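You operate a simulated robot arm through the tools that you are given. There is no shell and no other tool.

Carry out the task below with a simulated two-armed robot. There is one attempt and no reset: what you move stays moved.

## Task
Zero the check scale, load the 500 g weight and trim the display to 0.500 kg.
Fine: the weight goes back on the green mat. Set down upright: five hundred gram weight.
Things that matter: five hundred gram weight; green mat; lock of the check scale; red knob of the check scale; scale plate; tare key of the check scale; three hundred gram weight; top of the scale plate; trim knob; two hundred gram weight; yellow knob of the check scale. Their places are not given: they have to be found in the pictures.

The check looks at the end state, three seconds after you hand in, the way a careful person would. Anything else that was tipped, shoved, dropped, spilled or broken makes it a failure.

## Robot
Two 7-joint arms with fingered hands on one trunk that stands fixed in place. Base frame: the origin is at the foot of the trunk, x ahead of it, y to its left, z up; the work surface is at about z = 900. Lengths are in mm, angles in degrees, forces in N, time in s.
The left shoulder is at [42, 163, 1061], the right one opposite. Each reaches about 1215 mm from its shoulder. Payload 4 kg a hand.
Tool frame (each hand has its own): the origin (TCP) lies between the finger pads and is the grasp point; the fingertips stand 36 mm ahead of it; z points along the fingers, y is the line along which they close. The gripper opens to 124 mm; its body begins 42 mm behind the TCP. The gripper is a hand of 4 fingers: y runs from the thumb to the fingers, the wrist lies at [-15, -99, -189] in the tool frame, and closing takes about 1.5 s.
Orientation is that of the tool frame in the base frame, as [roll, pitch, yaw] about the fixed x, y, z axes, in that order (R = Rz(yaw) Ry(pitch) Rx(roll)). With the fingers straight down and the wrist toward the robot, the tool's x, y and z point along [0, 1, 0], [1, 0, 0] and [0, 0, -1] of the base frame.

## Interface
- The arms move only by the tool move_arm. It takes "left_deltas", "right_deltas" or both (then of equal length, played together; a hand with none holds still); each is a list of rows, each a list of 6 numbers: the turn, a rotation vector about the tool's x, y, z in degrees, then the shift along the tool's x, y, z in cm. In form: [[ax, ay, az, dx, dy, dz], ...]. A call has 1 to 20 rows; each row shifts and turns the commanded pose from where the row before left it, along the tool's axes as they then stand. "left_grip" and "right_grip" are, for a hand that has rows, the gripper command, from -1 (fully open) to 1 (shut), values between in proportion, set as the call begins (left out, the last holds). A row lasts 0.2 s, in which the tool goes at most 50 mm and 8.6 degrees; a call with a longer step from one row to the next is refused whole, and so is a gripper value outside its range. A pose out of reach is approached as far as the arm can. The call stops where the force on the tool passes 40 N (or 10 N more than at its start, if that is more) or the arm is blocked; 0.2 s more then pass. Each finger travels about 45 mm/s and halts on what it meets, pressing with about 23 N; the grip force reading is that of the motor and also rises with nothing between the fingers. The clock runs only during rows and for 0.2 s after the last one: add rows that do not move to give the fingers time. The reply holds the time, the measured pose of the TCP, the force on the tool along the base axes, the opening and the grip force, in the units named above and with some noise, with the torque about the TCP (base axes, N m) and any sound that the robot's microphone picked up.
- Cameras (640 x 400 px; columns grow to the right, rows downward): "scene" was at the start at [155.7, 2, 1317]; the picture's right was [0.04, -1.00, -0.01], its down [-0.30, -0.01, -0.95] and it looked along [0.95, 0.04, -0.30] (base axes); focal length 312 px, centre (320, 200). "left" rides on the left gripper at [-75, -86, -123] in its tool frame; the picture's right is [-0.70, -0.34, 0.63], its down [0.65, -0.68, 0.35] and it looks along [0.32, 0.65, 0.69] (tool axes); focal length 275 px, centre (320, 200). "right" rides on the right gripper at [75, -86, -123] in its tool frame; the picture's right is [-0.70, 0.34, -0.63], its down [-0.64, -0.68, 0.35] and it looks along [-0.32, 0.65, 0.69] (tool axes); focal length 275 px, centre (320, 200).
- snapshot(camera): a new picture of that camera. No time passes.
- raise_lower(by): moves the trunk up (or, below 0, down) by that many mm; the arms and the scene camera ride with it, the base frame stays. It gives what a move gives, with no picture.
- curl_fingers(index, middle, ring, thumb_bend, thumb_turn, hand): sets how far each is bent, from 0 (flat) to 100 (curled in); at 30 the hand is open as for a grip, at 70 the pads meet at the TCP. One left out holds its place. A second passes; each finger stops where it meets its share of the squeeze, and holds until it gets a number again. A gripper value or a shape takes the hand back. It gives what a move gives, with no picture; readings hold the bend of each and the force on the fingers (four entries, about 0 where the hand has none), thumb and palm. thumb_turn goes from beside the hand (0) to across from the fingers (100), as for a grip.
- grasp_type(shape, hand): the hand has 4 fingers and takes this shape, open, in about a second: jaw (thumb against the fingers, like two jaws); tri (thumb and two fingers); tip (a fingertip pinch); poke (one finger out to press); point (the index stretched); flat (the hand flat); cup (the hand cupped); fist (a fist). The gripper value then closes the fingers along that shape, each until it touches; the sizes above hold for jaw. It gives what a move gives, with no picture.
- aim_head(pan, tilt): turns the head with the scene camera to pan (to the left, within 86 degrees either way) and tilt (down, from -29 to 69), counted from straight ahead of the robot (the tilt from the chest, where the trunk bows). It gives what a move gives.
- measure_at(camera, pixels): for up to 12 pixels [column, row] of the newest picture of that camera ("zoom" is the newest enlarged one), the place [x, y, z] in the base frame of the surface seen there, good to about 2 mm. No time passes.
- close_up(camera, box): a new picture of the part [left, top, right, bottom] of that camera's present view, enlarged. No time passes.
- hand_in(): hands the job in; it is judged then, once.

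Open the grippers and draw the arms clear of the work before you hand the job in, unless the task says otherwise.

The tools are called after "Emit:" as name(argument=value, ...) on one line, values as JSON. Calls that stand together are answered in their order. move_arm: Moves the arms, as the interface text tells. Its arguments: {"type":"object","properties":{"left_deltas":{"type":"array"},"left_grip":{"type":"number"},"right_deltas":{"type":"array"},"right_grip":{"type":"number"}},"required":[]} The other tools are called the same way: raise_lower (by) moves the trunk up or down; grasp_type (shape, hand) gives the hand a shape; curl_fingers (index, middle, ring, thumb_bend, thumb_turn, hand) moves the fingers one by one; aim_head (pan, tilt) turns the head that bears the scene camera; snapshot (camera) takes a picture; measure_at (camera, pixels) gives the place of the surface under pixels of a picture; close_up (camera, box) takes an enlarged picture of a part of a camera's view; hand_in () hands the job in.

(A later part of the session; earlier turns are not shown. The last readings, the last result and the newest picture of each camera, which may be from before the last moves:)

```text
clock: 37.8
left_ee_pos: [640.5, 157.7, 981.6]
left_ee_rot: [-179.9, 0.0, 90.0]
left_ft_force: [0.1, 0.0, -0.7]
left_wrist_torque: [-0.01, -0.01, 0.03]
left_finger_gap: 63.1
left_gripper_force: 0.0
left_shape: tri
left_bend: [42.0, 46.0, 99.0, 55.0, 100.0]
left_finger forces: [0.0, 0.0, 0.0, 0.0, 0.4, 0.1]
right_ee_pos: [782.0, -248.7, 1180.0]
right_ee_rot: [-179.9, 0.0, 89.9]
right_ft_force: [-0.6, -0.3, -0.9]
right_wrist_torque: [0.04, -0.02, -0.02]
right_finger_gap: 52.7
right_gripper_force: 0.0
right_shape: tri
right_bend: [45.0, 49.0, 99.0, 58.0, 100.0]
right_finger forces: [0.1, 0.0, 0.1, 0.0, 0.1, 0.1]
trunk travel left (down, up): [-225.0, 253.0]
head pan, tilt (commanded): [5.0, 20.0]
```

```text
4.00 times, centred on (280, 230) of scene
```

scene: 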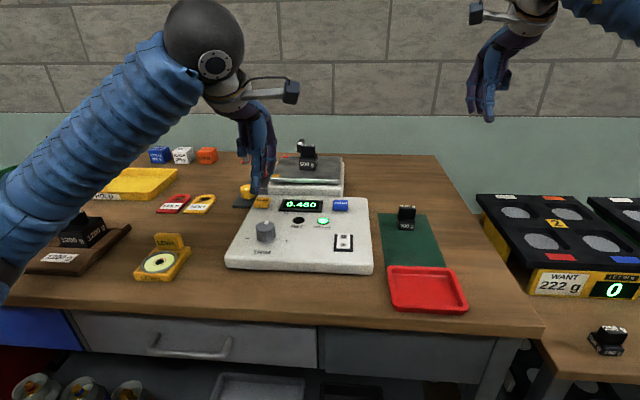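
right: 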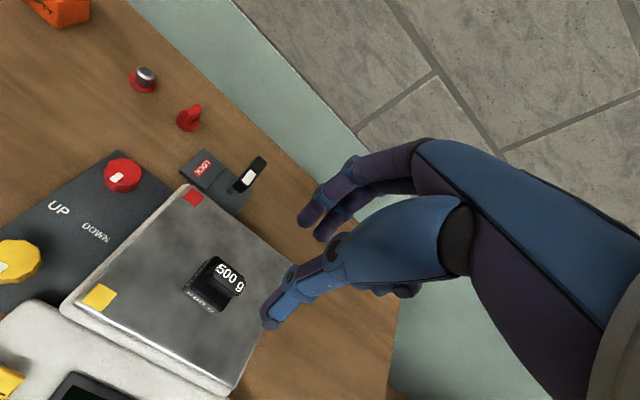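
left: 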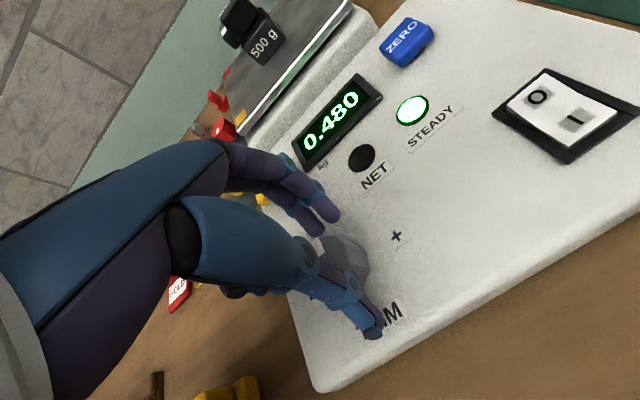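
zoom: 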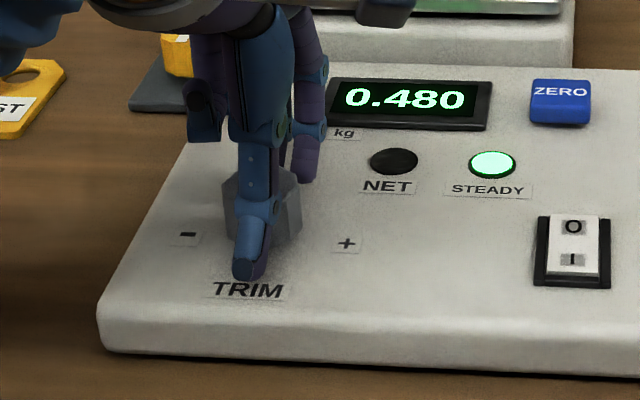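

The thumb reads 0.4 N, perhaps brushing the knob. I zoom in on the left camera to see the thumb and fingers near the knob.

Emit:
close_up(camera="left", box=[260, 190, 420, 350])

Emit:
measure_at(camera="zoom", pixels=[[335, 120], [350, 160], [340, 200], [400, 185], [390, 260], [420, 320], [340, 225], [390, 240], [220, 120], [290, 60]])

```text
2.50 times, centred on (340, 270) of left
```

zoom: 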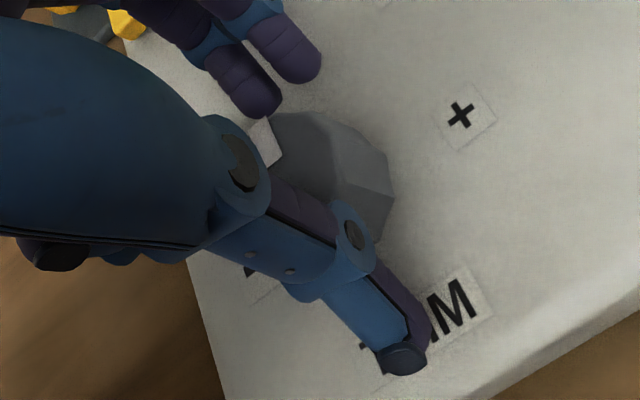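

```text
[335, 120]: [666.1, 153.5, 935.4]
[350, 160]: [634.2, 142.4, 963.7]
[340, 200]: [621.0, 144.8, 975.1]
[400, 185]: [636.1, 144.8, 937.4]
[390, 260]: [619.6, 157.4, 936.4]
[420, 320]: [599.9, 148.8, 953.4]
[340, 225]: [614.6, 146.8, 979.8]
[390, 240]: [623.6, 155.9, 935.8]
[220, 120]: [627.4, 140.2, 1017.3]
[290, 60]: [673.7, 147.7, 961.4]
```

The thumb's middle joint (x≈621, z≈975) is right at the knob's near rim. I shift 2 mm away in x and raise 3 mm, then close the grip on the knob.

Emit:
move_arm(left_deltas=[[0, 0, 0, 0, -0.1, -0.3], [0, 0, 0, 0, 0, 0]])

Emit:
move_arm(left_deltas=[[0, 0, 0, 0, 0, 0], [0, 0, 0, 0, 0, 0], [0, 0, 0, 0, 0, 0], [0, 0, 0, 0, 0, 0], [0, 0, 0, 0, 0, 0]], left_grip=0.7)

Emit:
snapshot(camera="left")

Emit:
close_up(camera="scene", box=[210, 180, 350, 280])

```text
clock: 38.4
left_ee_pos: [640.0, 157.7, 985.6]
left_ee_rot: [-180.0, 0.0, 90.0]
left_ft_force: [-0.6, -1.3, -0.1]
left_wrist_torque: [-0.02, -0.02, 0.04]
left_finger_gap: 62.2
left_gripper_force: 0.1
left_shape: tri
left_bend: [42.0, 46.0, 99.0, 56.0, 100.0]
left_finger forces: [0.0, 0.0, 0.0, 0.1, 0.0, 0.0]
right_ee_pos: [782.5, -249.1, 1179.4]
right_ee_rot: [179.9, 0.0, 90.0]
right_ft_force: [-0.5, -0.9, -0.5]
right_wrist_torque: [0.03, 0.01, 0.0]
right_finger_gap: 52.4
right_gripper_force: 0.0
right_shape: tri
right_bend: [45.0, 49.0, 99.0, 58.0, 100.0]
right_finger forces: [0.0, 0.0, 0.0, 0.0, 0.0, 0.0]
trunk travel left (down, up): [-225.0, 253.0]
head pan, tilt (commanded): [5.0, 20.0]
```

```text
clock: 39.6
left_ee_pos: [638.9, 156.1, 985.6]
left_ee_rot: [-180.0, 0.0, 90.1]
left_ft_force: [-5.3, -2.5, 2.7]
left_wrist_torque: [-0.04, -0.04, -0.02]
left_finger_gap: 38.7
left_gripper_force: 23.1
left_shape: tri
left_bend: [56.0, 57.0, 100.0, 59.0, 100.0]
left_finger forces: [9.7, 10.3, 0.0, 0.1, 24.6, 0.0]
right_ee_pos: [783.1, -248.2, 1180.2]
right_ee_rot: [179.9, 0.1, 90.0]
right_ft_force: [0.3, 0.4, -0.1]
right_wrist_torque: [0.01, 0.04, 0.01]
right_finger_gap: 52.3
right_gripper_force: 0.1
right_shape: tri
right_bend: [45.0, 49.0, 99.0, 58.0, 100.0]
right_finger forces: [0.0, 0.0, 0.1, 0.0, 0.0, 0.1]
trunk travel left (down, up): [-225.0, 253.0]
head pan, tilt (commanded): [5.0, 20.0]
```

```text
taken
```

left: 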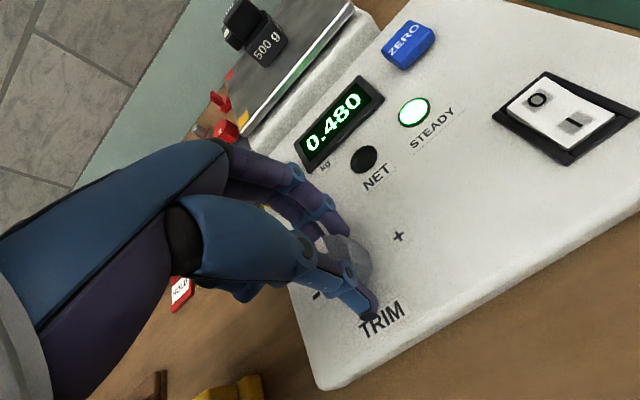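

```text
4.00 times, centred on (280, 230) of scene
```

zoom: 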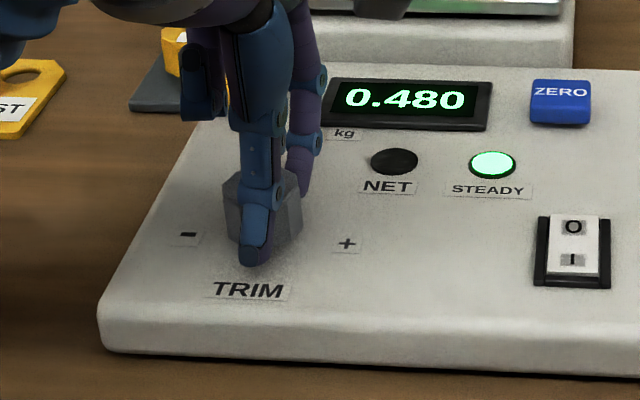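

The knob is gripped (gap 38.7, ~10/10/25 N), pointer forward. I turn +10° about tool z (clockwise) in small rows and read the display.

Emit:
move_arm(left_deltas=[[0, 0, 2.5, 0, 0, 0], [0, 0, 2.5, 0, 0, 0], [0, 0, 2.5, 0, 0, 0], [0, 0, 2.5, 0, 0, 0], [0, 0, 0, 0, 0, 0]])

Emit:
snapshot(camera="left")

Emit:
close_up(camera="scene", box=[210, 180, 350, 280])

```text
clock: 40.8
left_ee_pos: [639.3, 156.6, 985.1]
left_ee_rot: [180.0, 0.0, 80.0]
left_ft_force: [-5.8, 5.3, 2.5]
left_wrist_torque: [0.11, -0.05, 0.07]
left_finger_gap: 38.5
left_gripper_force: 23.0
left_shape: tri
left_bend: [56.0, 57.0, 100.0, 59.0, 100.0]
left_finger forces: [8.0, 11.9, 0.1, 0.0, 24.7, 0.0]
right_ee_pos: [781.3, -247.7, 1181.4]
right_ee_rot: [-179.9, -0.1, 90.0]
right_ft_force: [-0.5, 0.6, 0.5]
right_wrist_torque: [0.01, 0.02, 0.0]
right_finger_gap: 52.5
right_gripper_force: 0.0
right_shape: tri
right_bend: [45.0, 49.0, 99.0, 58.0, 100.0]
right_finger forces: [0.0, 0.0, 0.0, 0.0, 0.0, 0.0]
trunk travel left (down, up): [-225.0, 253.0]
head pan, tilt (commanded): [5.0, 20.0]
```

```text
taken
```

left: 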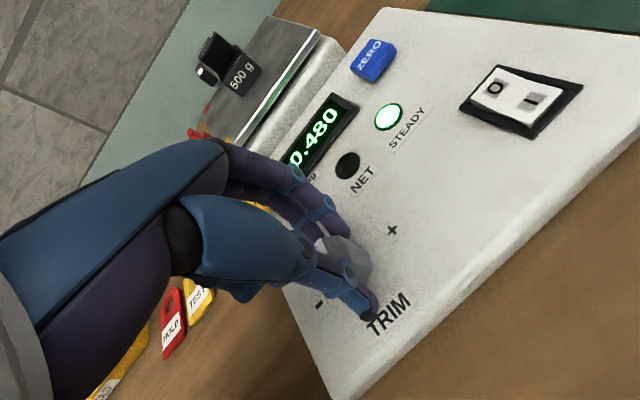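

```text
4.00 times, centred on (280, 230) of scene
```

zoom: 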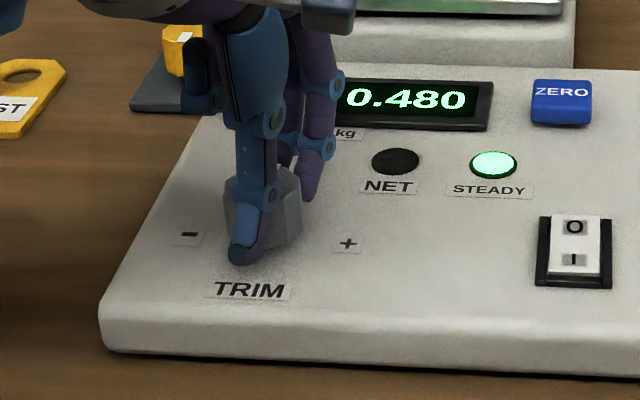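

Display still 0.480. I zoom on the knob to see whether it turned, and check that the console itself has not shifted.

Emit:
close_up(camera="left", box=[270, 180, 430, 340])

Emit:
close_up(camera="scene", box=[260, 200, 340, 270])

Emit:
measure_at(camera="scene", pixels=[[341, 202], [318, 218], [344, 240]])

```text
2.50 times, centred on (350, 260) of left
```

zoom: 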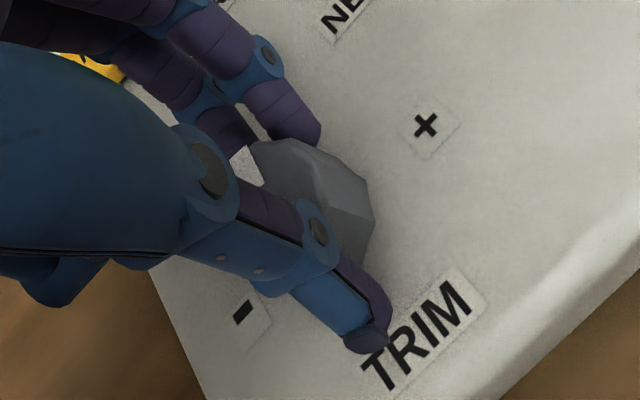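

```text
5.71 times, centred on (300, 235) of scene
```

zoom: 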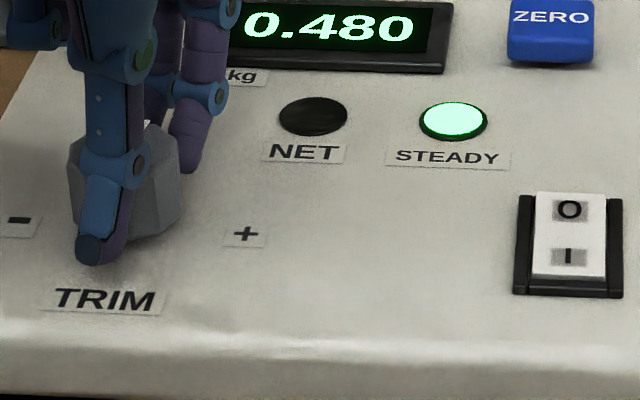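

```text
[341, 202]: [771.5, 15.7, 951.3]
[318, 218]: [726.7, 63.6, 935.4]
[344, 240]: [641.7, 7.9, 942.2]
```

I zoom tighter on the knob in the scene view to judge its rotation from its facets and the white pointer.

Emit:
close_up(camera="scene", box=[260, 205, 300, 245])

Emit:
close_up(camera="left", box=[300, 200, 380, 290])

```text
10.00 times, centred on (280, 225) of scene
```

zoom: 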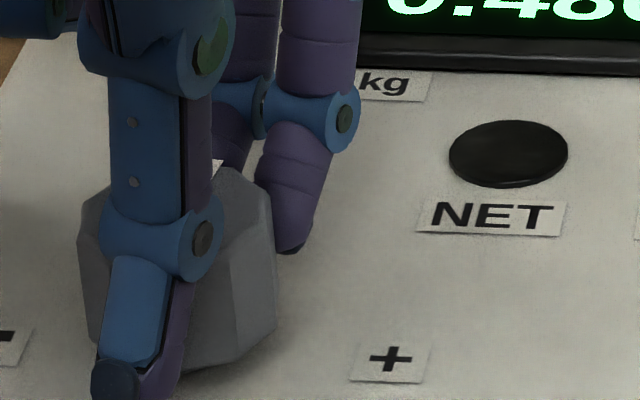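

```text
4.44 times, centred on (340, 245) of left
```

zoom: 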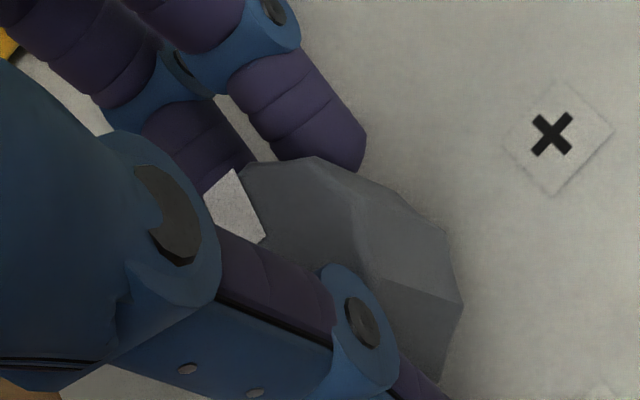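

The pointer sliver has moved right by ~2 px, so the knob turned about 10°. I continue +15° and read again.

Emit:
move_arm(left_deltas=[[0, 0, 3, 0, 0, 0], [0, 0, 3, 0, 0, 0], [0, 0, 3, 0, 0, 0], [0, 0, 3, 0, 0, 0], [0, 0, 3, 0, 0, 0], [0, 0, 0, 0, 0, 0]])

Emit:
close_up(camera="scene", box=[210, 180, 350, 280])

Emit:
close_up(camera="scene", box=[260, 205, 300, 245])

```text
clock: 42.2
left_ee_pos: [638.7, 157.6, 985.2]
left_ee_rot: [179.9, 0.1, 64.9]
left_ft_force: [-10.9, 7.0, 6.1]
left_wrist_torque: [0.13, 0.14, 0.04]
left_finger_gap: 38.4
left_gripper_force: 22.7
left_shape: tri
left_bend: [57.0, 58.0, 100.0, 59.0, 99.0]
left_finger forces: [8.1, 10.5, 0.1, 0.0, 30.1, 0.0]
right_ee_pos: [781.4, -247.3, 1182.7]
right_ee_rot: [180.0, 0.0, 90.0]
right_ft_force: [-1.3, 0.0, -0.3]
right_wrist_torque: [-0.02, 0.02, 0.01]
right_finger_gap: 52.5
right_gripper_force: 0.1
right_shape: tri
right_bend: [45.0, 49.0, 99.0, 58.0, 100.0]
right_finger forces: [0.0, 0.0, 0.0, 0.0, 0.0, 0.0]
trunk travel left (down, up): [-225.0, 253.0]
head pan, tilt (commanded): [5.0, 20.0]
```

```text
4.00 times, centred on (280, 230) of scene
```

zoom: 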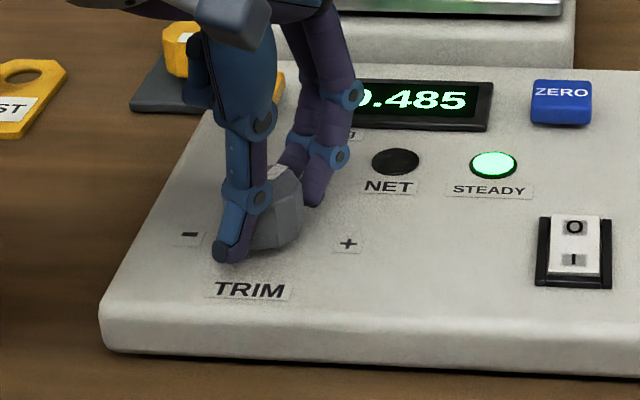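

```text
10.00 times, centred on (280, 225) of scene
```

zoom: 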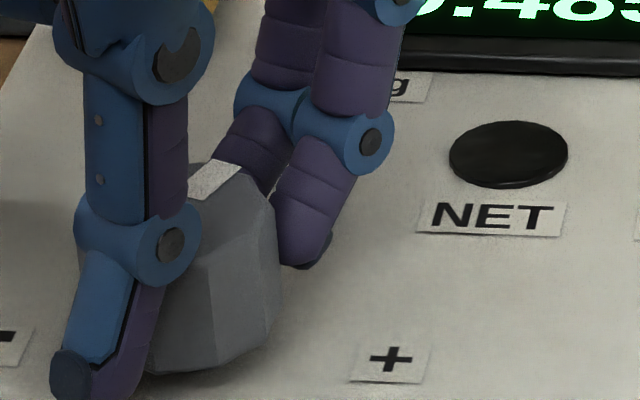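

Now 0.485 and the console is unmoved (NET label stays at (490,216)). Side force of 13 N points along −tool y, so I ease 1 mm that way while turning another 20°.

Emit:
move_arm(left_deltas=[[0, 0, 0, 0, -0.1, 0], [0, 0, 4, 0, 0, 0], [0, 0, 4, 0, 0, 0], [0, 0, 4, 0, 0, 0], [0, 0, 4, 0, 0, 0], [0, 0, 4, 0, 0, 0], [0, 0, 0, 0, 0, 0]])

Emit:
close_up(camera="scene", box=[210, 180, 350, 280])

Emit:
close_up(camera="scene", box=[260, 205, 300, 245])

Emit:
snapshot(camera="right")

```text
clock: 43.8
left_ee_pos: [639.2, 157.4, 984.6]
left_ee_rot: [-180.0, -0.1, 45.0]
left_ft_force: [-9.2, 7.3, 7.3]
left_wrist_torque: [0.11, 0.13, 0.05]
left_finger_gap: 38.5
left_gripper_force: 22.6
left_shape: tri
left_bend: [57.0, 58.0, 100.0, 59.0, 99.0]
left_finger forces: [8.6, 10.1, 0.1, 0.1, 30.5, 0.1]
right_ee_pos: [781.3, -249.4, 1181.1]
right_ee_rot: [180.0, -0.1, 90.0]
right_ft_force: [0.2, -0.6, -0.5]
right_wrist_torque: [0.0, -0.04, 0.0]
right_finger_gap: 52.6
right_gripper_force: 0.0
right_shape: tri
right_bend: [45.0, 49.0, 99.0, 58.0, 100.0]
right_finger forces: [0.1, 0.0, 0.1, 0.0, 0.1, 0.1]
trunk travel left (down, up): [-225.0, 253.0]
head pan, tilt (commanded): [5.0, 20.0]
```

```text
4.00 times, centred on (280, 230) of scene
```

zoom: 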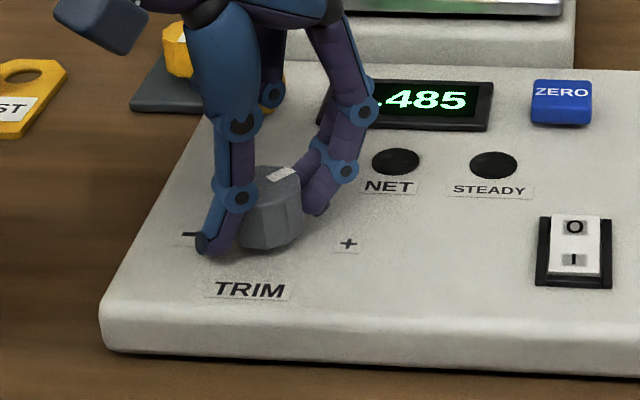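

```text
10.00 times, centred on (280, 225) of scene
```

zoom: 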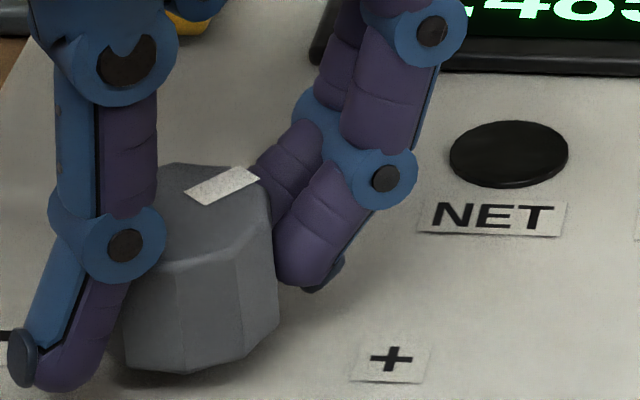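

```text
taken
```

right: 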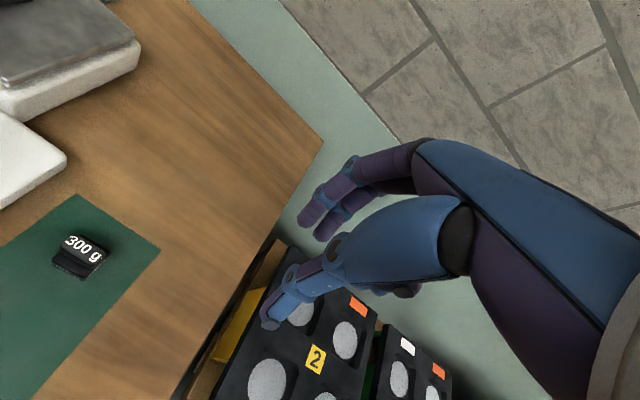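

The knob follows (pointer now toward right-front), reading .485 with STEADY off, still settling. I wait a second and read again.

Emit:
move_arm(left_deltas=[[0, 0, 0, 0, 0, 0], [0, 0, 0, 0, 0, 0], [0, 0, 0, 0, 0, 0], [0, 0, 0, 0, 0, 0], [0, 0, 0, 0, 0, 0], [0, 0, 0, 0, 0, 0], [0, 0, 0, 0, 0, 0], [0, 0, 0, 0, 0, 0], [0, 0, 0, 0, 0, 0], [0, 0, 0, 0, 0, 0]])

Emit:
close_up(camera="scene", box=[210, 180, 350, 280])

```text
clock: 46.0
left_ee_pos: [638.6, 157.7, 984.8]
left_ee_rot: [-180.0, 0.1, 45.1]
left_ft_force: [-10.2, 8.6, 5.9]
left_wrist_torque: [0.18, 0.18, 0.05]
left_finger_gap: 38.5
left_gripper_force: 23.1
left_shape: tri
left_bend: [57.0, 58.0, 100.0, 59.0, 99.0]
left_finger forces: [8.4, 10.0, 0.1, 0.0, 31.1, 0.0]
right_ee_pos: [781.4, -249.0, 1181.7]
right_ee_rot: [-180.0, 0.1, 90.1]
right_ft_force: [0.5, 0.4, -0.8]
right_wrist_torque: [0.0, -0.01, -0.02]
right_finger_gap: 52.5
right_gripper_force: 0.0
right_shape: tri
right_bend: [45.0, 49.0, 99.0, 58.0, 100.0]
right_finger forces: [0.0, 0.0, 0.1, 0.0, 0.0, 0.0]
trunk travel left (down, up): [-225.0, 253.0]
head pan, tilt (commanded): [5.0, 20.0]
```

```text
4.00 times, centred on (280, 230) of scene
```

zoom: 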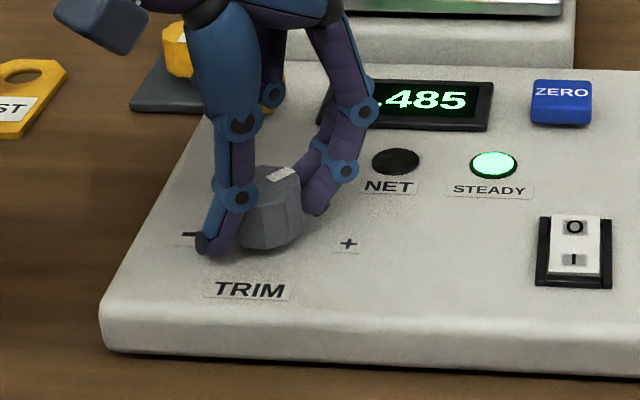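

Steady at 0.485 after 45°, so sensitivity is roughly 0.005 per 40°. I shift 2 mm more along −tool y to relax the side load and turn another 40°.

Emit:
move_arm(left_deltas=[[0, 0, 0, 0, -0.2, 0], [0, 0, 4, 0, 0, 0], [0, 0, 4, 0, 0, 0], [0, 0, 4, 0, 0, 0], [0, 0, 4, 0, 0, 0], [0, 0, 4, 0, 0, 0], [0, 0, 4, 0, 0, 0], [0, 0, 4, 0, 0, 0], [0, 0, 4, 0, 0, 0], [0, 0, 4, 0, 0, 0], [0, 0, 4, 0, 0, 0], [0, 0, 0, 0, 0, 0], [0, 0, 0, 0, 0, 0], [0, 0, 0, 0, 0, 0]])

Emit:
snapshot(camera="scene")

Emit:
close_up(camera="scene", box=[210, 180, 350, 280])

```text
clock: 49.0
left_ee_pos: [629.4, 161.4, 993.1]
left_ee_rot: [-179.8, -0.7, 5.3]
left_ft_force: [-1.9, -1.6, -10.4]
left_wrist_torque: [0.16, 0.06, -0.05]
left_finger_gap: 30.4
left_gripper_force: 23.3
left_shape: tri
left_bend: [59.0, 56.0, 100.0, 62.0, 100.0]
left_finger forces: [7.5, 12.0, 0.1, 0.1, 13.6, 0.1]
right_ee_pos: [770.6, -248.7, 1189.3]
right_ee_rot: [179.4, 0.1, 90.0]
right_ft_force: [0.1, -0.1, 0.5]
right_wrist_torque: [-0.04, -0.01, -0.01]
right_finger_gap: 52.6
right_gripper_force: 0.0
right_shape: tri
right_bend: [45.0, 49.0, 99.0, 58.0, 100.0]
right_finger forces: [0.1, 0.1, 0.0, 0.0, 0.1, 0.0]
trunk travel left (down, up): [-225.0, 253.0]
head pan, tilt (commanded): [5.0, 20.0]
```

```text
taken
```

scene: 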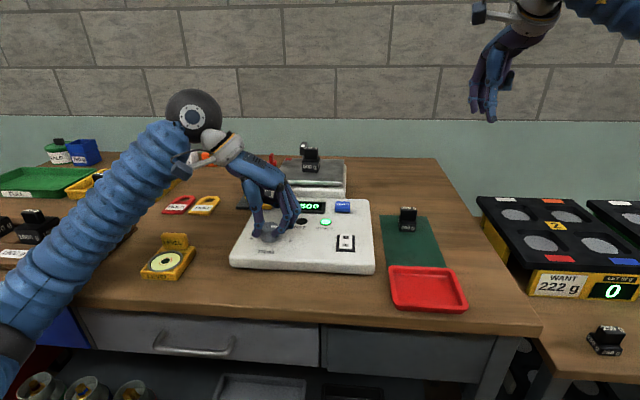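

```text
4.00 times, centred on (280, 230) of scene
```

zoom: 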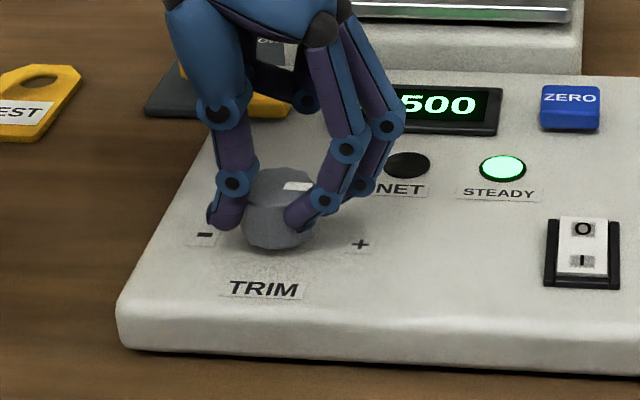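

The display now shows ".500" and STEADY is lit, but the robot leans slightly (right TCP moved 11 mm), so the left arm is likely pressing on something. I release the knob first by opening the fingers, without moving.

Emit:
move_arm(left_deltas=[[0, 0, 0, 0, 0, 0], [0, 0, 0, 0, 0, 0], [0, 0, 0, 0, 0, 0], [0, 0, 0, 0, 0, 0]], left_grip=0.0)

Emit:
close_up(camera="scene", box=[210, 180, 350, 280])

Emit:
aim_head(pan=40, tilt=45)

Emit:
snapshot(camera="scene")

```text
clock: 50.0
left_ee_pos: [629.9, 162.8, 992.5]
left_ee_rot: [-179.9, -0.6, 5.3]
left_ft_force: [-0.6, 0.2, 0.1]
left_wrist_torque: [-0.02, 0.0, -0.01]
left_finger_gap: 61.4
left_gripper_force: 0.0
left_shape: tri
left_bend: [42.0, 46.0, 99.0, 56.0, 100.0]
left_finger forces: [0.0, 0.0, 0.0, 0.0, 0.0, 0.0]
right_ee_pos: [770.1, -247.7, 1190.0]
right_ee_rot: [179.4, 0.1, 90.0]
right_ft_force: [-1.0, -0.6, 0.0]
right_wrist_torque: [0.02, 0.01, 0.02]
right_finger_gap: 52.4
right_gripper_force: 0.1
right_shape: tri
right_bend: [45.0, 49.0, 99.0, 58.0, 100.0]
right_finger forces: [0.1, 0.1, 0.1, 0.0, 0.0, 0.0]
trunk travel left (down, up): [-225.0, 253.0]
head pan, tilt (commanded): [5.0, 20.0]
```

```text
4.00 times, centred on (280, 230) of scene
```

zoom: 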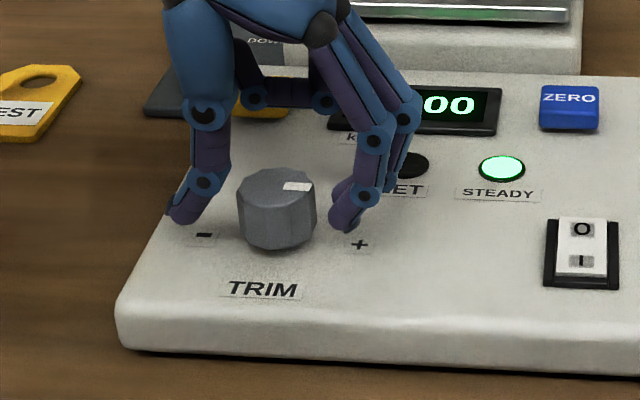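

```text
clock: 51.0
left_ee_pos: [628.5, 161.9, 992.2]
left_ee_rot: [-179.8, -0.7, 5.3]
left_ft_force: [0.6, -0.2, -0.4]
left_wrist_torque: [-0.01, 0.0, 0.01]
left_finger_gap: 61.5
left_gripper_force: 0.0
left_shape: tri
left_bend: [42.0, 46.0, 99.0, 56.0, 100.0]
left_finger forces: [0.0, 0.1, 0.0, 0.1, 0.0, 0.1]
right_ee_pos: [770.9, -248.3, 1189.5]
right_ee_rot: [179.4, 0.0, 90.0]
right_ft_force: [-0.1, 0.3, 0.2]
right_wrist_torque: [0.02, 0.0, 0.0]
right_finger_gap: 52.3
right_gripper_force: 0.0
right_shape: tri
right_bend: [45.0, 49.0, 99.0, 58.0, 100.0]
right_finger forces: [0.1, 0.0, 0.0, 0.0, 0.0, 0.0]
trunk travel left (down, up): [-225.0, 253.0]
head pan, tilt (commanded): [40.0, 45.0]
```

```text
taken
```

scene: 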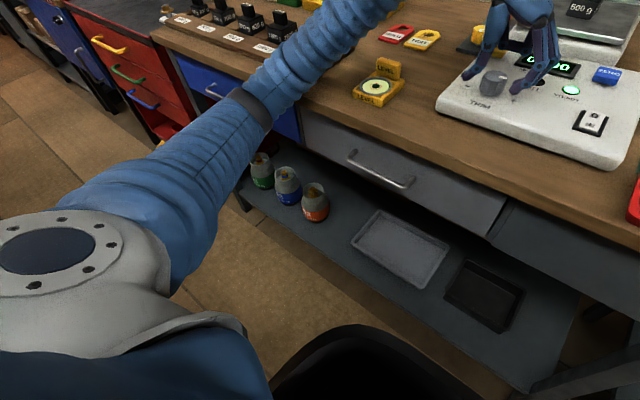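

The knob is free, pointing right, and display still shows ..00. The left upper arm seems to lean on the table's front edge around (255,105); I raise the left hand straight up to unload it.

Emit:
move_arm(left_deltas=[[0, 0, 0, 0, 0, -1.0], [0, 0, 0, 0, 0, -2.0], [0, 0, 0, 0, 0, -3.0], [0, 0, 0, 0, 0, -3.0], [0, 0, 0, 0, 0, 0]])

Emit:
snapshot(camera="scene")

```text
clock: 52.2
left_ee_pos: [624.0, 168.2, 1065.5]
left_ee_rot: [179.9, 0.8, 5.5]
left_ft_force: [0.2, -0.3, -0.5]
left_wrist_torque: [-0.02, 0.02, 0.0]
left_finger_gap: 61.9
left_gripper_force: 0.1
left_shape: tri
left_bend: [42.0, 46.0, 99.0, 56.0, 100.0]
left_finger forces: [0.0, 0.0, 0.1, 0.0, 0.0, 0.1]
right_ee_pos: [769.4, -240.5, 1189.5]
right_ee_rot: [179.5, 0.3, 90.0]
right_ft_force: [0.2, -0.4, 0.3]
right_wrist_torque: [-0.03, -0.02, 0.01]
right_finger_gap: 52.7
right_gripper_force: 0.0
right_shape: tri
right_bend: [45.0, 49.0, 99.0, 58.0, 100.0]
right_finger forces: [0.1, 0.1, 0.0, 0.0, 0.0, 0.0]
trunk travel left (down, up): [-225.0, 253.0]
head pan, tilt (commanded): [40.0, 45.0]
```

```text
taken
```

scene: 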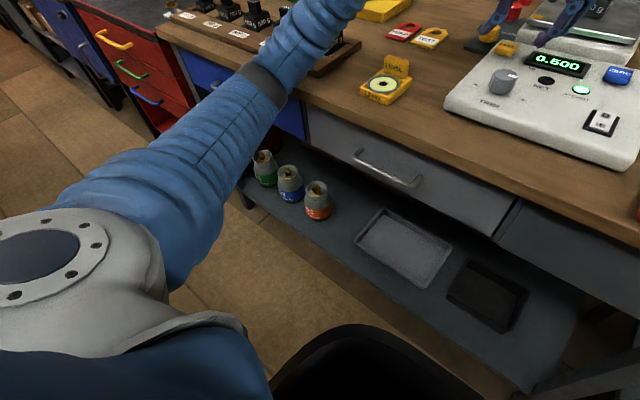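

Display reads 0.500. The arm is still pressing: I measure the arm surface near the table edge and rack to locate the contact.

Emit:
measure_at(camera="scene", pixels=[[265, 85], [285, 95], [300, 75], [320, 50], [285, 60], [320, 65], [340, 50], [240, 110], [295, 108], [270, 20], [250, 60], [330, 10]])

Emit:
close_up(camera="scene", box=[160, 0, 400, 140])

```text
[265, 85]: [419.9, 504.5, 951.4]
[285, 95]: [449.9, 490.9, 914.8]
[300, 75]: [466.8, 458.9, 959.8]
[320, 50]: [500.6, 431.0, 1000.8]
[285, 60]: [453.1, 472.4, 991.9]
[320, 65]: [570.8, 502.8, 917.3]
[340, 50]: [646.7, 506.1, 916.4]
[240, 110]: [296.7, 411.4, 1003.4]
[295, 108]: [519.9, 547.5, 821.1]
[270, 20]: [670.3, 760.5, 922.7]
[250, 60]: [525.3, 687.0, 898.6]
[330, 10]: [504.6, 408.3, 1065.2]
```

```text
2.67 times, centred on (280, 70) of scene
```

zoom: 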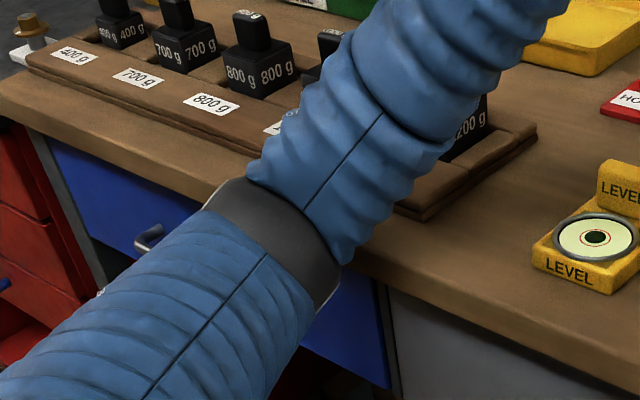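

The elbow (dark band, ≈(435,495,930)) is leaning on the table's front edge. At yaw 45 there was no contact, so I turn the free left hand back counter-clockwise in steps to unload, watching the lean.

Emit:
move_arm(left_deltas=[[0, 0, -4, 0, 0, 0], [0, 0, -4, 0, 0, 0], [0, 0, -4, 0, 0, 0], [0, 0, -4, 0, 0, 0], [0, 0, 0, 0, 0, 0]])

Emit:
close_up(camera="scene", box=[160, 0, 400, 140])

```text
clock: 53.4
left_ee_pos: [625.2, 157.5, 1089.0]
left_ee_rot: [179.8, -0.9, 21.2]
left_ft_force: [-0.3, -0.3, -0.4]
left_wrist_torque: [0.0, -0.03, -0.01]
left_finger_gap: 61.8
left_gripper_force: 0.2
left_shape: tri
left_bend: [42.0, 46.0, 99.0, 56.0, 100.0]
left_finger forces: [0.1, 0.0, 0.0, 0.1, 0.0, 0.0]
right_ee_pos: [770.1, -251.5, 1192.8]
right_ee_rot: [179.2, -0.2, 89.9]
right_ft_force: [-0.6, 1.2, 0.4]
right_wrist_torque: [0.03, 0.0, 0.03]
right_finger_gap: 52.3
right_gripper_force: 0.0
right_shape: tri
right_bend: [45.0, 49.0, 99.0, 58.0, 100.0]
right_finger forces: [0.0, 0.1, 0.0, 0.1, 0.1, 0.0]
trunk travel left (down, up): [-225.0, 253.0]
head pan, tilt (commanded): [40.0, 45.0]
```

```text
2.67 times, centred on (280, 70) of scene
```

zoom: 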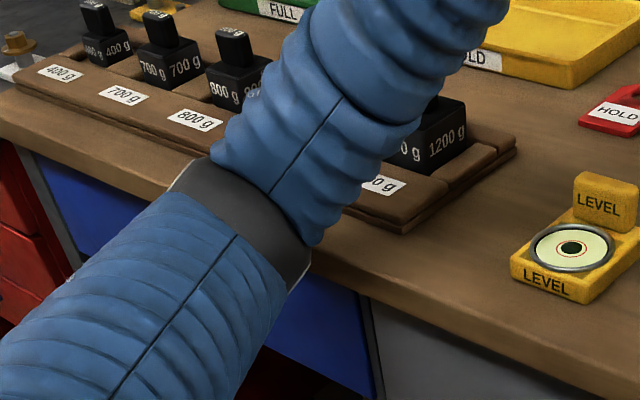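

The lean persists (right TCP still 11 mm off). I raise the trunk by 80 mm, which lifts the elbow straight off the table edge.

Emit:
raise_lower(by=80)

Emit:
snapshot(camera="scene")

```text
clock: 54.6
left_ee_pos: [637.3, 158.7, 1155.2]
left_ee_rot: [-179.9, 0.0, 21.1]
left_ft_force: [-0.2, 0.1, 0.1]
left_wrist_torque: [0.0, 0.01, 0.01]
left_finger_gap: 62.0
left_gripper_force: 0.1
left_shape: tri
left_bend: [42.0, 46.0, 99.0, 56.0, 100.0]
left_finger forces: [0.0, 0.0, 0.1, 0.0, 0.0, 0.0]
right_ee_pos: [783.3, -246.6, 1260.5]
right_ee_rot: [-179.9, 0.0, 90.0]
right_ft_force: [0.1, 0.7, 0.3]
right_wrist_torque: [0.02, 0.02, -0.01]
right_finger_gap: 52.7
right_gripper_force: 0.0
right_shape: tri
right_bend: [45.0, 49.0, 99.0, 58.0, 100.0]
right_finger forces: [0.0, 0.0, 0.0, 0.0, 0.0, 0.0]
trunk travel left (down, up): [-305.0, 173.0]
head pan, tilt (commanded): [40.0, 45.0]
```

```text
taken
```

scene: 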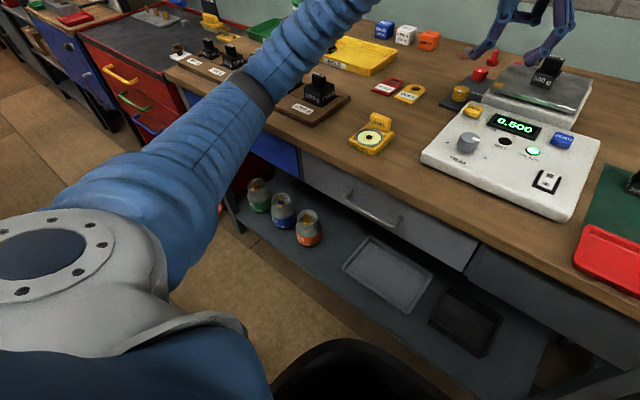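

The lean is gone and the display reads 0.500. I now turn the left hand back to yaw 90 while rising, away from the bench.

Emit:
move_arm(left_deltas=[[0, 0, 0, 0, 0, -3], [0, 0, -7.65, 0, 0, -1.5], [0, 0, -7.65, 0, 0, -1.5], [0, 0, -7.65, 0, 0, -1.5], [0, 0, -7.65, 0, 0, -1.5], [0, 0, -7.65, 0, 0, -1.5], [0, 0, -7.65, 0, 0, -1.5], [0, 0, -7.65, 0, 0, -1.5], [0, 0, -7.65, 0, 0, -1.5], [0, 0, -7.65, 0, 0, -1.5], [0, 0, 0, 0, 0, 0]])

Emit:
snapshot(camera="scene")

```text
clock: 57.0
left_ee_pos: [638.7, 156.8, 1318.4]
left_ee_rot: [-179.9, 0.0, 89.9]
left_ft_force: [0.2, 0.1, -1.1]
left_wrist_torque: [0.02, 0.01, -0.03]
left_finger_gap: 61.5
left_gripper_force: 0.0
left_shape: tri
left_bend: [42.0, 46.0, 99.0, 56.0, 100.0]
left_finger forces: [0.0, 0.1, 0.0, 0.1, 0.0, 0.0]
right_ee_pos: [784.0, -247.4, 1259.7]
right_ee_rot: [-179.9, 0.0, 90.0]
right_ft_force: [0.5, -0.2, 0.5]
right_wrist_torque: [0.01, 0.01, 0.02]
right_finger_gap: 52.5
right_gripper_force: 0.1
right_shape: tri
right_bend: [45.0, 49.0, 99.0, 58.0, 100.0]
right_finger forces: [0.1, 0.0, 0.0, 0.0, 0.0, 0.0]
trunk travel left (down, up): [-305.0, 173.0]
head pan, tilt (commanded): [40.0, 45.0]
```

```text
taken
```

scene: 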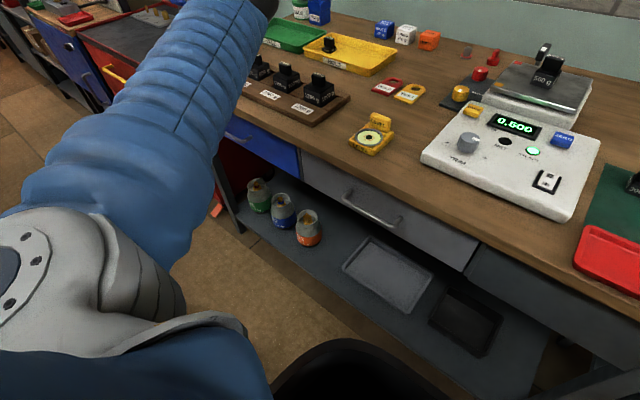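

The left arm is clear. I bring the left hand back to its start place, lower the trunk 80 mm again and set the head as at the start to compare with the first picture.

Emit:
move_arm(left_deltas=[[0, 0, 0, 2.8, 2.52, -1.08], [0, 0, 0, 2.8, 2.52, -1.08], [0, 0, 0, 2.8, 2.52, -1.08], [0, 0, 0, 2.8, 2.52, -1.08], [0, 0, 0, 2.8, 2.52, -1.08]], left_grip=-1)

Emit:
raise_lower(by=-80)

Emit:
aim_head(pan=2.1, tilt=8.4)

Emit:
snapshot(camera="scene")

Emit:
close_up(camera="scene", box=[190, 200, 370, 360])

Emit:
close_up(camera="scene", box=[0, 200, 200, 380])

```text
clock: 58.2
left_ee_pos: [766.8, 300.4, 1372.1]
left_ee_rot: [-179.9, 0.0, 89.7]
left_ft_force: [1.2, 0.1, -0.3]
left_wrist_torque: [0.0, -0.02, 0.0]
left_finger_gap: 123.8
left_gripper_force: 0.1
left_shape: tri
left_bend: [30.0, 30.0, 99.0, 30.0, 98.0]
left_finger forces: [0.0, 0.0, 0.0, 0.0, 0.0, 0.0]
right_ee_pos: [785.5, -247.1, 1260.2]
right_ee_rot: [-179.9, 0.0, 90.0]
right_ft_force: [0.0, 0.6, -0.2]
right_wrist_torque: [0.02, -0.02, -0.02]
right_finger_gap: 52.5
right_gripper_force: 0.1
right_shape: tri
right_bend: [45.0, 49.0, 99.0, 58.0, 100.0]
right_finger forces: [0.1, 0.0, 0.1, 0.1, 0.0, 0.0]
trunk travel left (down, up): [-305.0, 173.0]
head pan, tilt (commanded): [40.0, 45.0]
```

```text
clock: 59.3
left_ee_pos: [763.3, 296.4, 1295.7]
left_ee_rot: [179.9, 0.0, 89.7]
left_ft_force: [0.4, -0.3, 0.8]
left_wrist_torque: [-0.01, 0.02, -0.01]
left_finger_gap: 123.8
left_gripper_force: 0.1
left_shape: tri
left_bend: [30.0, 30.0, 99.0, 30.0, 98.0]
left_finger forces: [0.1, 0.0, 0.0, 0.0, 0.0, 0.1]
right_ee_pos: [783.6, -247.3, 1181.7]
right_ee_rot: [179.8, 0.0, 89.9]
right_ft_force: [0.3, 0.3, 0.3]
right_wrist_torque: [-0.01, -0.03, -0.01]
right_finger_gap: 52.7
right_gripper_force: 0.1
right_shape: tri
right_bend: [45.0, 49.0, 99.0, 58.0, 100.0]
right_finger forces: [0.0, 0.0, 0.0, 0.0, 0.0, 0.1]
trunk travel left (down, up): [-225.0, 253.0]
head pan, tilt (commanded): [40.0, 45.0]
```

```text
clock: 60.4
left_ee_pos: [764.7, 298.1, 1293.8]
left_ee_rot: [-180.0, 0.0, 89.8]
left_ft_force: [-0.7, 0.7, -0.7]
left_wrist_torque: [0.0, 0.01, -0.01]
left_finger_gap: 123.6
left_gripper_force: 0.1
left_shape: tri
left_bend: [30.0, 30.0, 99.0, 30.0, 98.0]
left_finger forces: [0.0, 0.1, 0.1, 0.1, 0.0, 0.0]
right_ee_pos: [783.5, -247.7, 1180.2]
right_ee_rot: [-180.0, 0.0, 90.0]
right_ft_force: [1.0, -0.7, -0.4]
right_wrist_torque: [-0.01, -0.02, -0.02]
right_finger_gap: 52.5
right_gripper_force: 0.1
right_shape: tri
right_bend: [45.0, 49.0, 99.0, 58.0, 100.0]
right_finger forces: [0.0, 0.1, 0.0, 0.0, 0.0, 0.0]
trunk travel left (down, up): [-225.0, 253.0]
head pan, tilt (commanded): [2.1, 8.4]
```

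```text
taken
```

scene: 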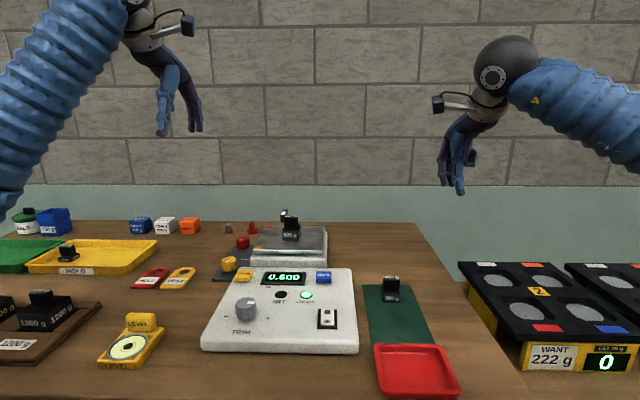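

```text
2.50 times, centred on (280, 280) of scene
```

zoom: 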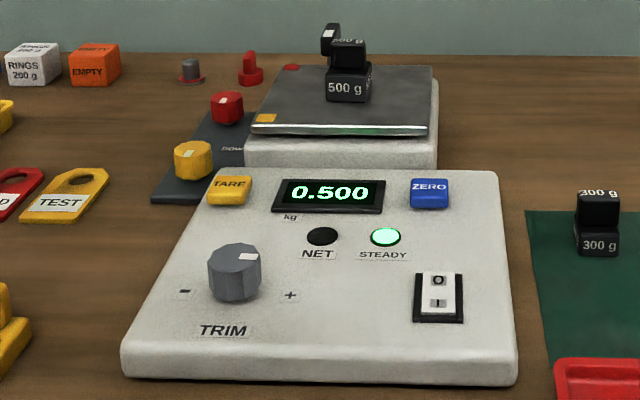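

```text
2.22 times, centred on (100, 290) of scene
```

zoom: 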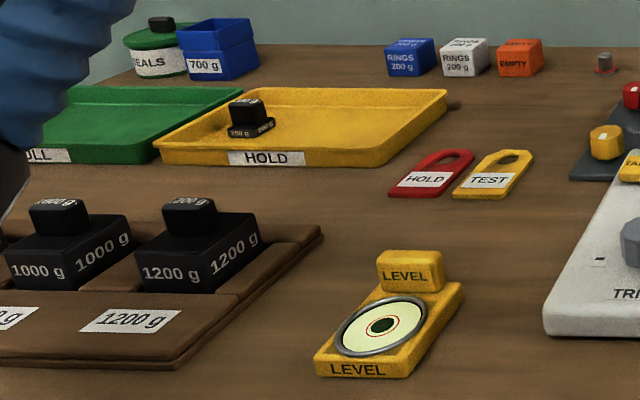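

The rack, level, console and tags match the first pictures; the display reads 0.500 with STEADY lit. I zoom on the knob and weight to record the knob angle and the weight's pose on the plate.

Emit:
close_up(camera="scene", box=[225, 285, 265, 325])

Emit:
measure_at(camera="zoom", pixels=[[350, 215], [400, 212], [375, 213], [300, 230], [330, 215]])

Emit:
close_up(camera="scene", box=[260, 205, 320, 255])

Emit:
measure_at(camera="zoom", pixels=[[300, 225], [345, 225], [325, 235], [300, 140], [345, 140], [325, 110], [300, 175], [340, 175]])

```text
10.00 times, centred on (245, 305) of scene
```

zoom: 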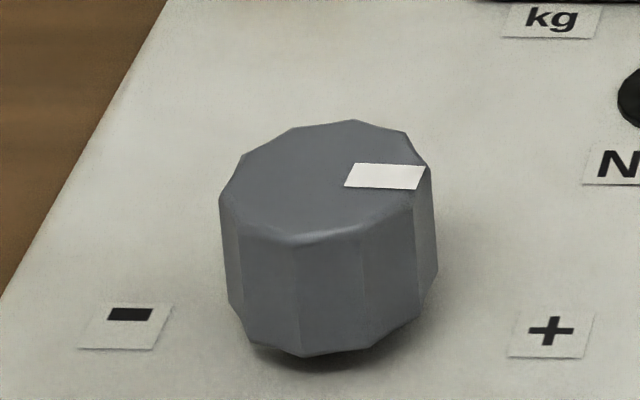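

```text
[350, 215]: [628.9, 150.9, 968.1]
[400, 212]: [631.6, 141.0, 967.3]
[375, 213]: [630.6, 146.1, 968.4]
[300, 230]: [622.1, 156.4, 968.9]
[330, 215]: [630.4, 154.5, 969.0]
```

```text
8.00 times, centred on (290, 230) of scene
```

zoom: 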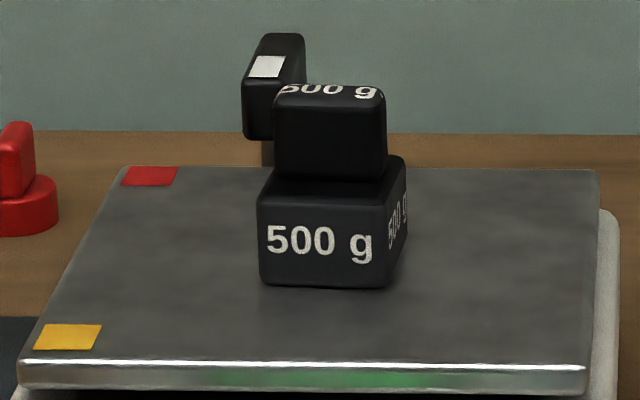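

```text
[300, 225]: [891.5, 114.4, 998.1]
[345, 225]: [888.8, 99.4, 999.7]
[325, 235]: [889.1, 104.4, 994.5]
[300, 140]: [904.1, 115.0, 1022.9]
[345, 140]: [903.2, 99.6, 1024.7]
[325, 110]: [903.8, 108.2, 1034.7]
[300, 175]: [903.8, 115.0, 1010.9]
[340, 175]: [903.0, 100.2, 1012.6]
```

Weight stands upright at about (911,105) on the plate. I return the right hand by the exact reverse of its retreat: first back above the weight and tilt −12.9°.

Emit:
move_arm(right_deltas=[[0, 0, 0, 4.4, 1.5, 0], [0, 0, 0, 4.4, 1.5, 0], [0, 0, 0, 4.4, 1.5, 0], [0, 0, 0, 4.4, 1.5, 0], [0, 0, 0, 4.4, 1.5, 0], [0, 0, 0, 4.4, 1.5, 0], [0, 0, 0, 4.4, 1.5, 0], [0, 0, 0, 4.4, 1.5, 0], [-4.3, 0, 0, 0, 0, 0], [-4.3, 0, 0, 0, 0, 0], [-4.3, 0, 0, 0, 0, 0], [0, 0, 0, 0, -0.892, 3.9], [0, 0, 0, 0, -0.892, 3.9], [0, 0, 0, 0, 0, 0]])

Emit:
close_up(camera="right", box=[180, 160, 380, 360])

Emit:
close_up(camera="scene", box=[220, 180, 360, 300])

```text
clock: 63.4
left_ee_pos: [763.7, 297.1, 1295.8]
left_ee_rot: [-180.0, 0.0, 89.8]
left_ft_force: [-0.2, 0.8, -0.3]
left_wrist_torque: [-0.02, -0.01, 0.02]
left_finger_gap: 123.8
left_gripper_force: 0.1
left_shape: tri
left_bend: [30.0, 30.0, 99.0, 30.0, 98.0]
left_finger forces: [0.0, 0.0, 0.0, 0.1, 0.1, 0.0]
right_ee_pos: [904.0, 102.3, 1098.8]
right_ee_rot: [167.1, -0.1, 90.1]
right_ft_force: [-0.1, 0.2, -0.2]
right_wrist_torque: [0.01, 0.0, -0.01]
right_finger_gap: 52.4
right_gripper_force: 0.1
right_shape: tri
right_bend: [45.0, 49.0, 99.0, 58.0, 100.0]
right_finger forces: [0.1, 0.1, 0.0, 0.1, 0.1, 0.0]
trunk travel left (down, up): [-225.0, 253.0]
head pan, tilt (commanded): [2.1, 8.4]
```

```text
2.00 times, centred on (280, 260) of right
```

zoom: 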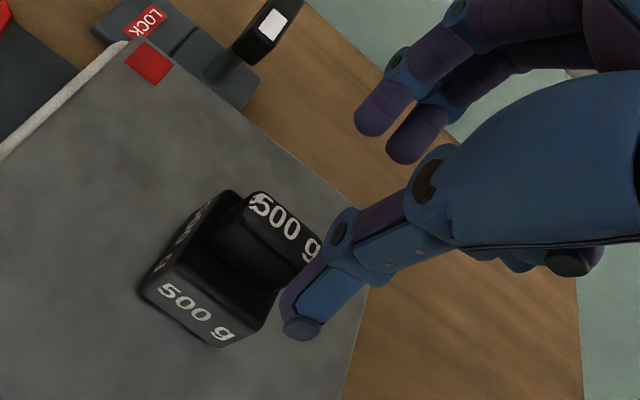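

```text
3.33 times, centred on (290, 240) of scene
```

zoom: 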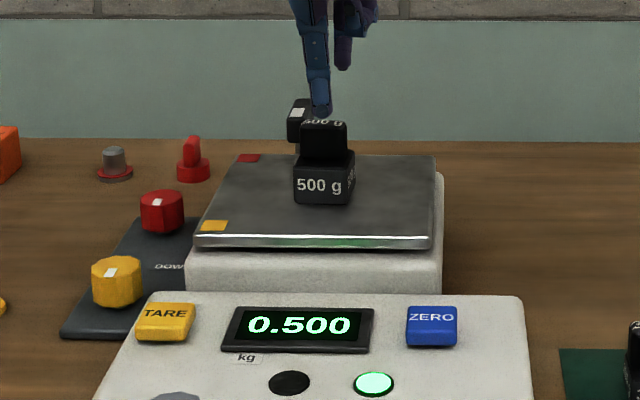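

The hand is right over the weight, display 0.500 steady. I descend the last ~50 mm along the reversed path.

Emit:
move_arm(right_deltas=[[0, 0, 0, 0, -0.223, 0.975], [0, 0, 0, 0, -0.223, 0.975], [0, 0, 0, 0, -0.223, 0.975], [0, 0, 0, 0, -0.223, 0.975], [0, 0, 0, 0, -0.223, 0.975], [0, 0, 0, 0, 0, 0]])

Emit:
close_up(camera="right", box=[180, 160, 380, 360])

Emit:
close_up(camera="scene", box=[220, 180, 360, 300])

```text
clock: 64.8
left_ee_pos: [765.2, 297.8, 1294.8]
left_ee_rot: [180.0, 0.0, 89.7]
left_ft_force: [-0.5, 0.3, -0.4]
left_wrist_torque: [-0.02, 0.0, 0.03]
left_finger_gap: 123.6
left_gripper_force: 0.1
left_shape: tri
left_bend: [30.0, 30.0, 99.0, 30.0, 98.0]
left_finger forces: [0.0, 0.0, 0.0, 0.0, 0.0, 0.0]
right_ee_pos: [904.5, 103.6, 1048.8]
right_ee_rot: [167.1, 0.0, 90.0]
right_ft_force: [0.0, 0.1, 0.9]
right_wrist_torque: [0.01, -0.02, 0.02]
right_finger_gap: 52.6
right_gripper_force: 0.1
right_shape: tri
right_bend: [45.0, 49.0, 99.0, 58.0, 100.0]
right_finger forces: [0.1, 0.0, 0.0, 0.0, 0.0, 0.1]
trunk travel left (down, up): [-225.0, 253.0]
head pan, tilt (commanded): [2.1, 8.4]
```

```text
2.00 times, centred on (280, 260) of right
```

zoom: 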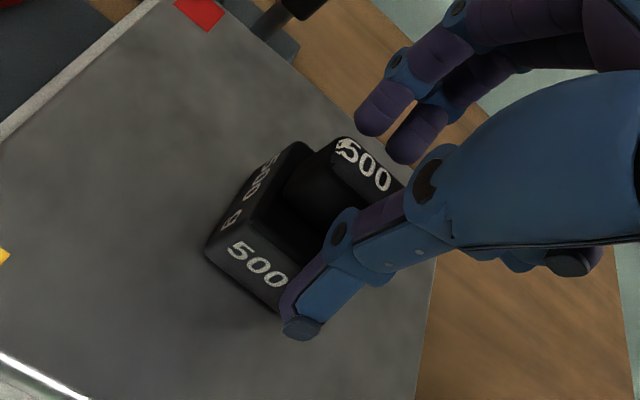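

```text
3.33 times, centred on (290, 240) of scene
```

zoom: 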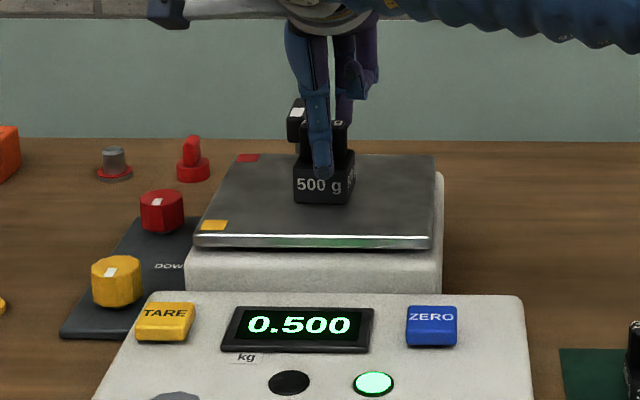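

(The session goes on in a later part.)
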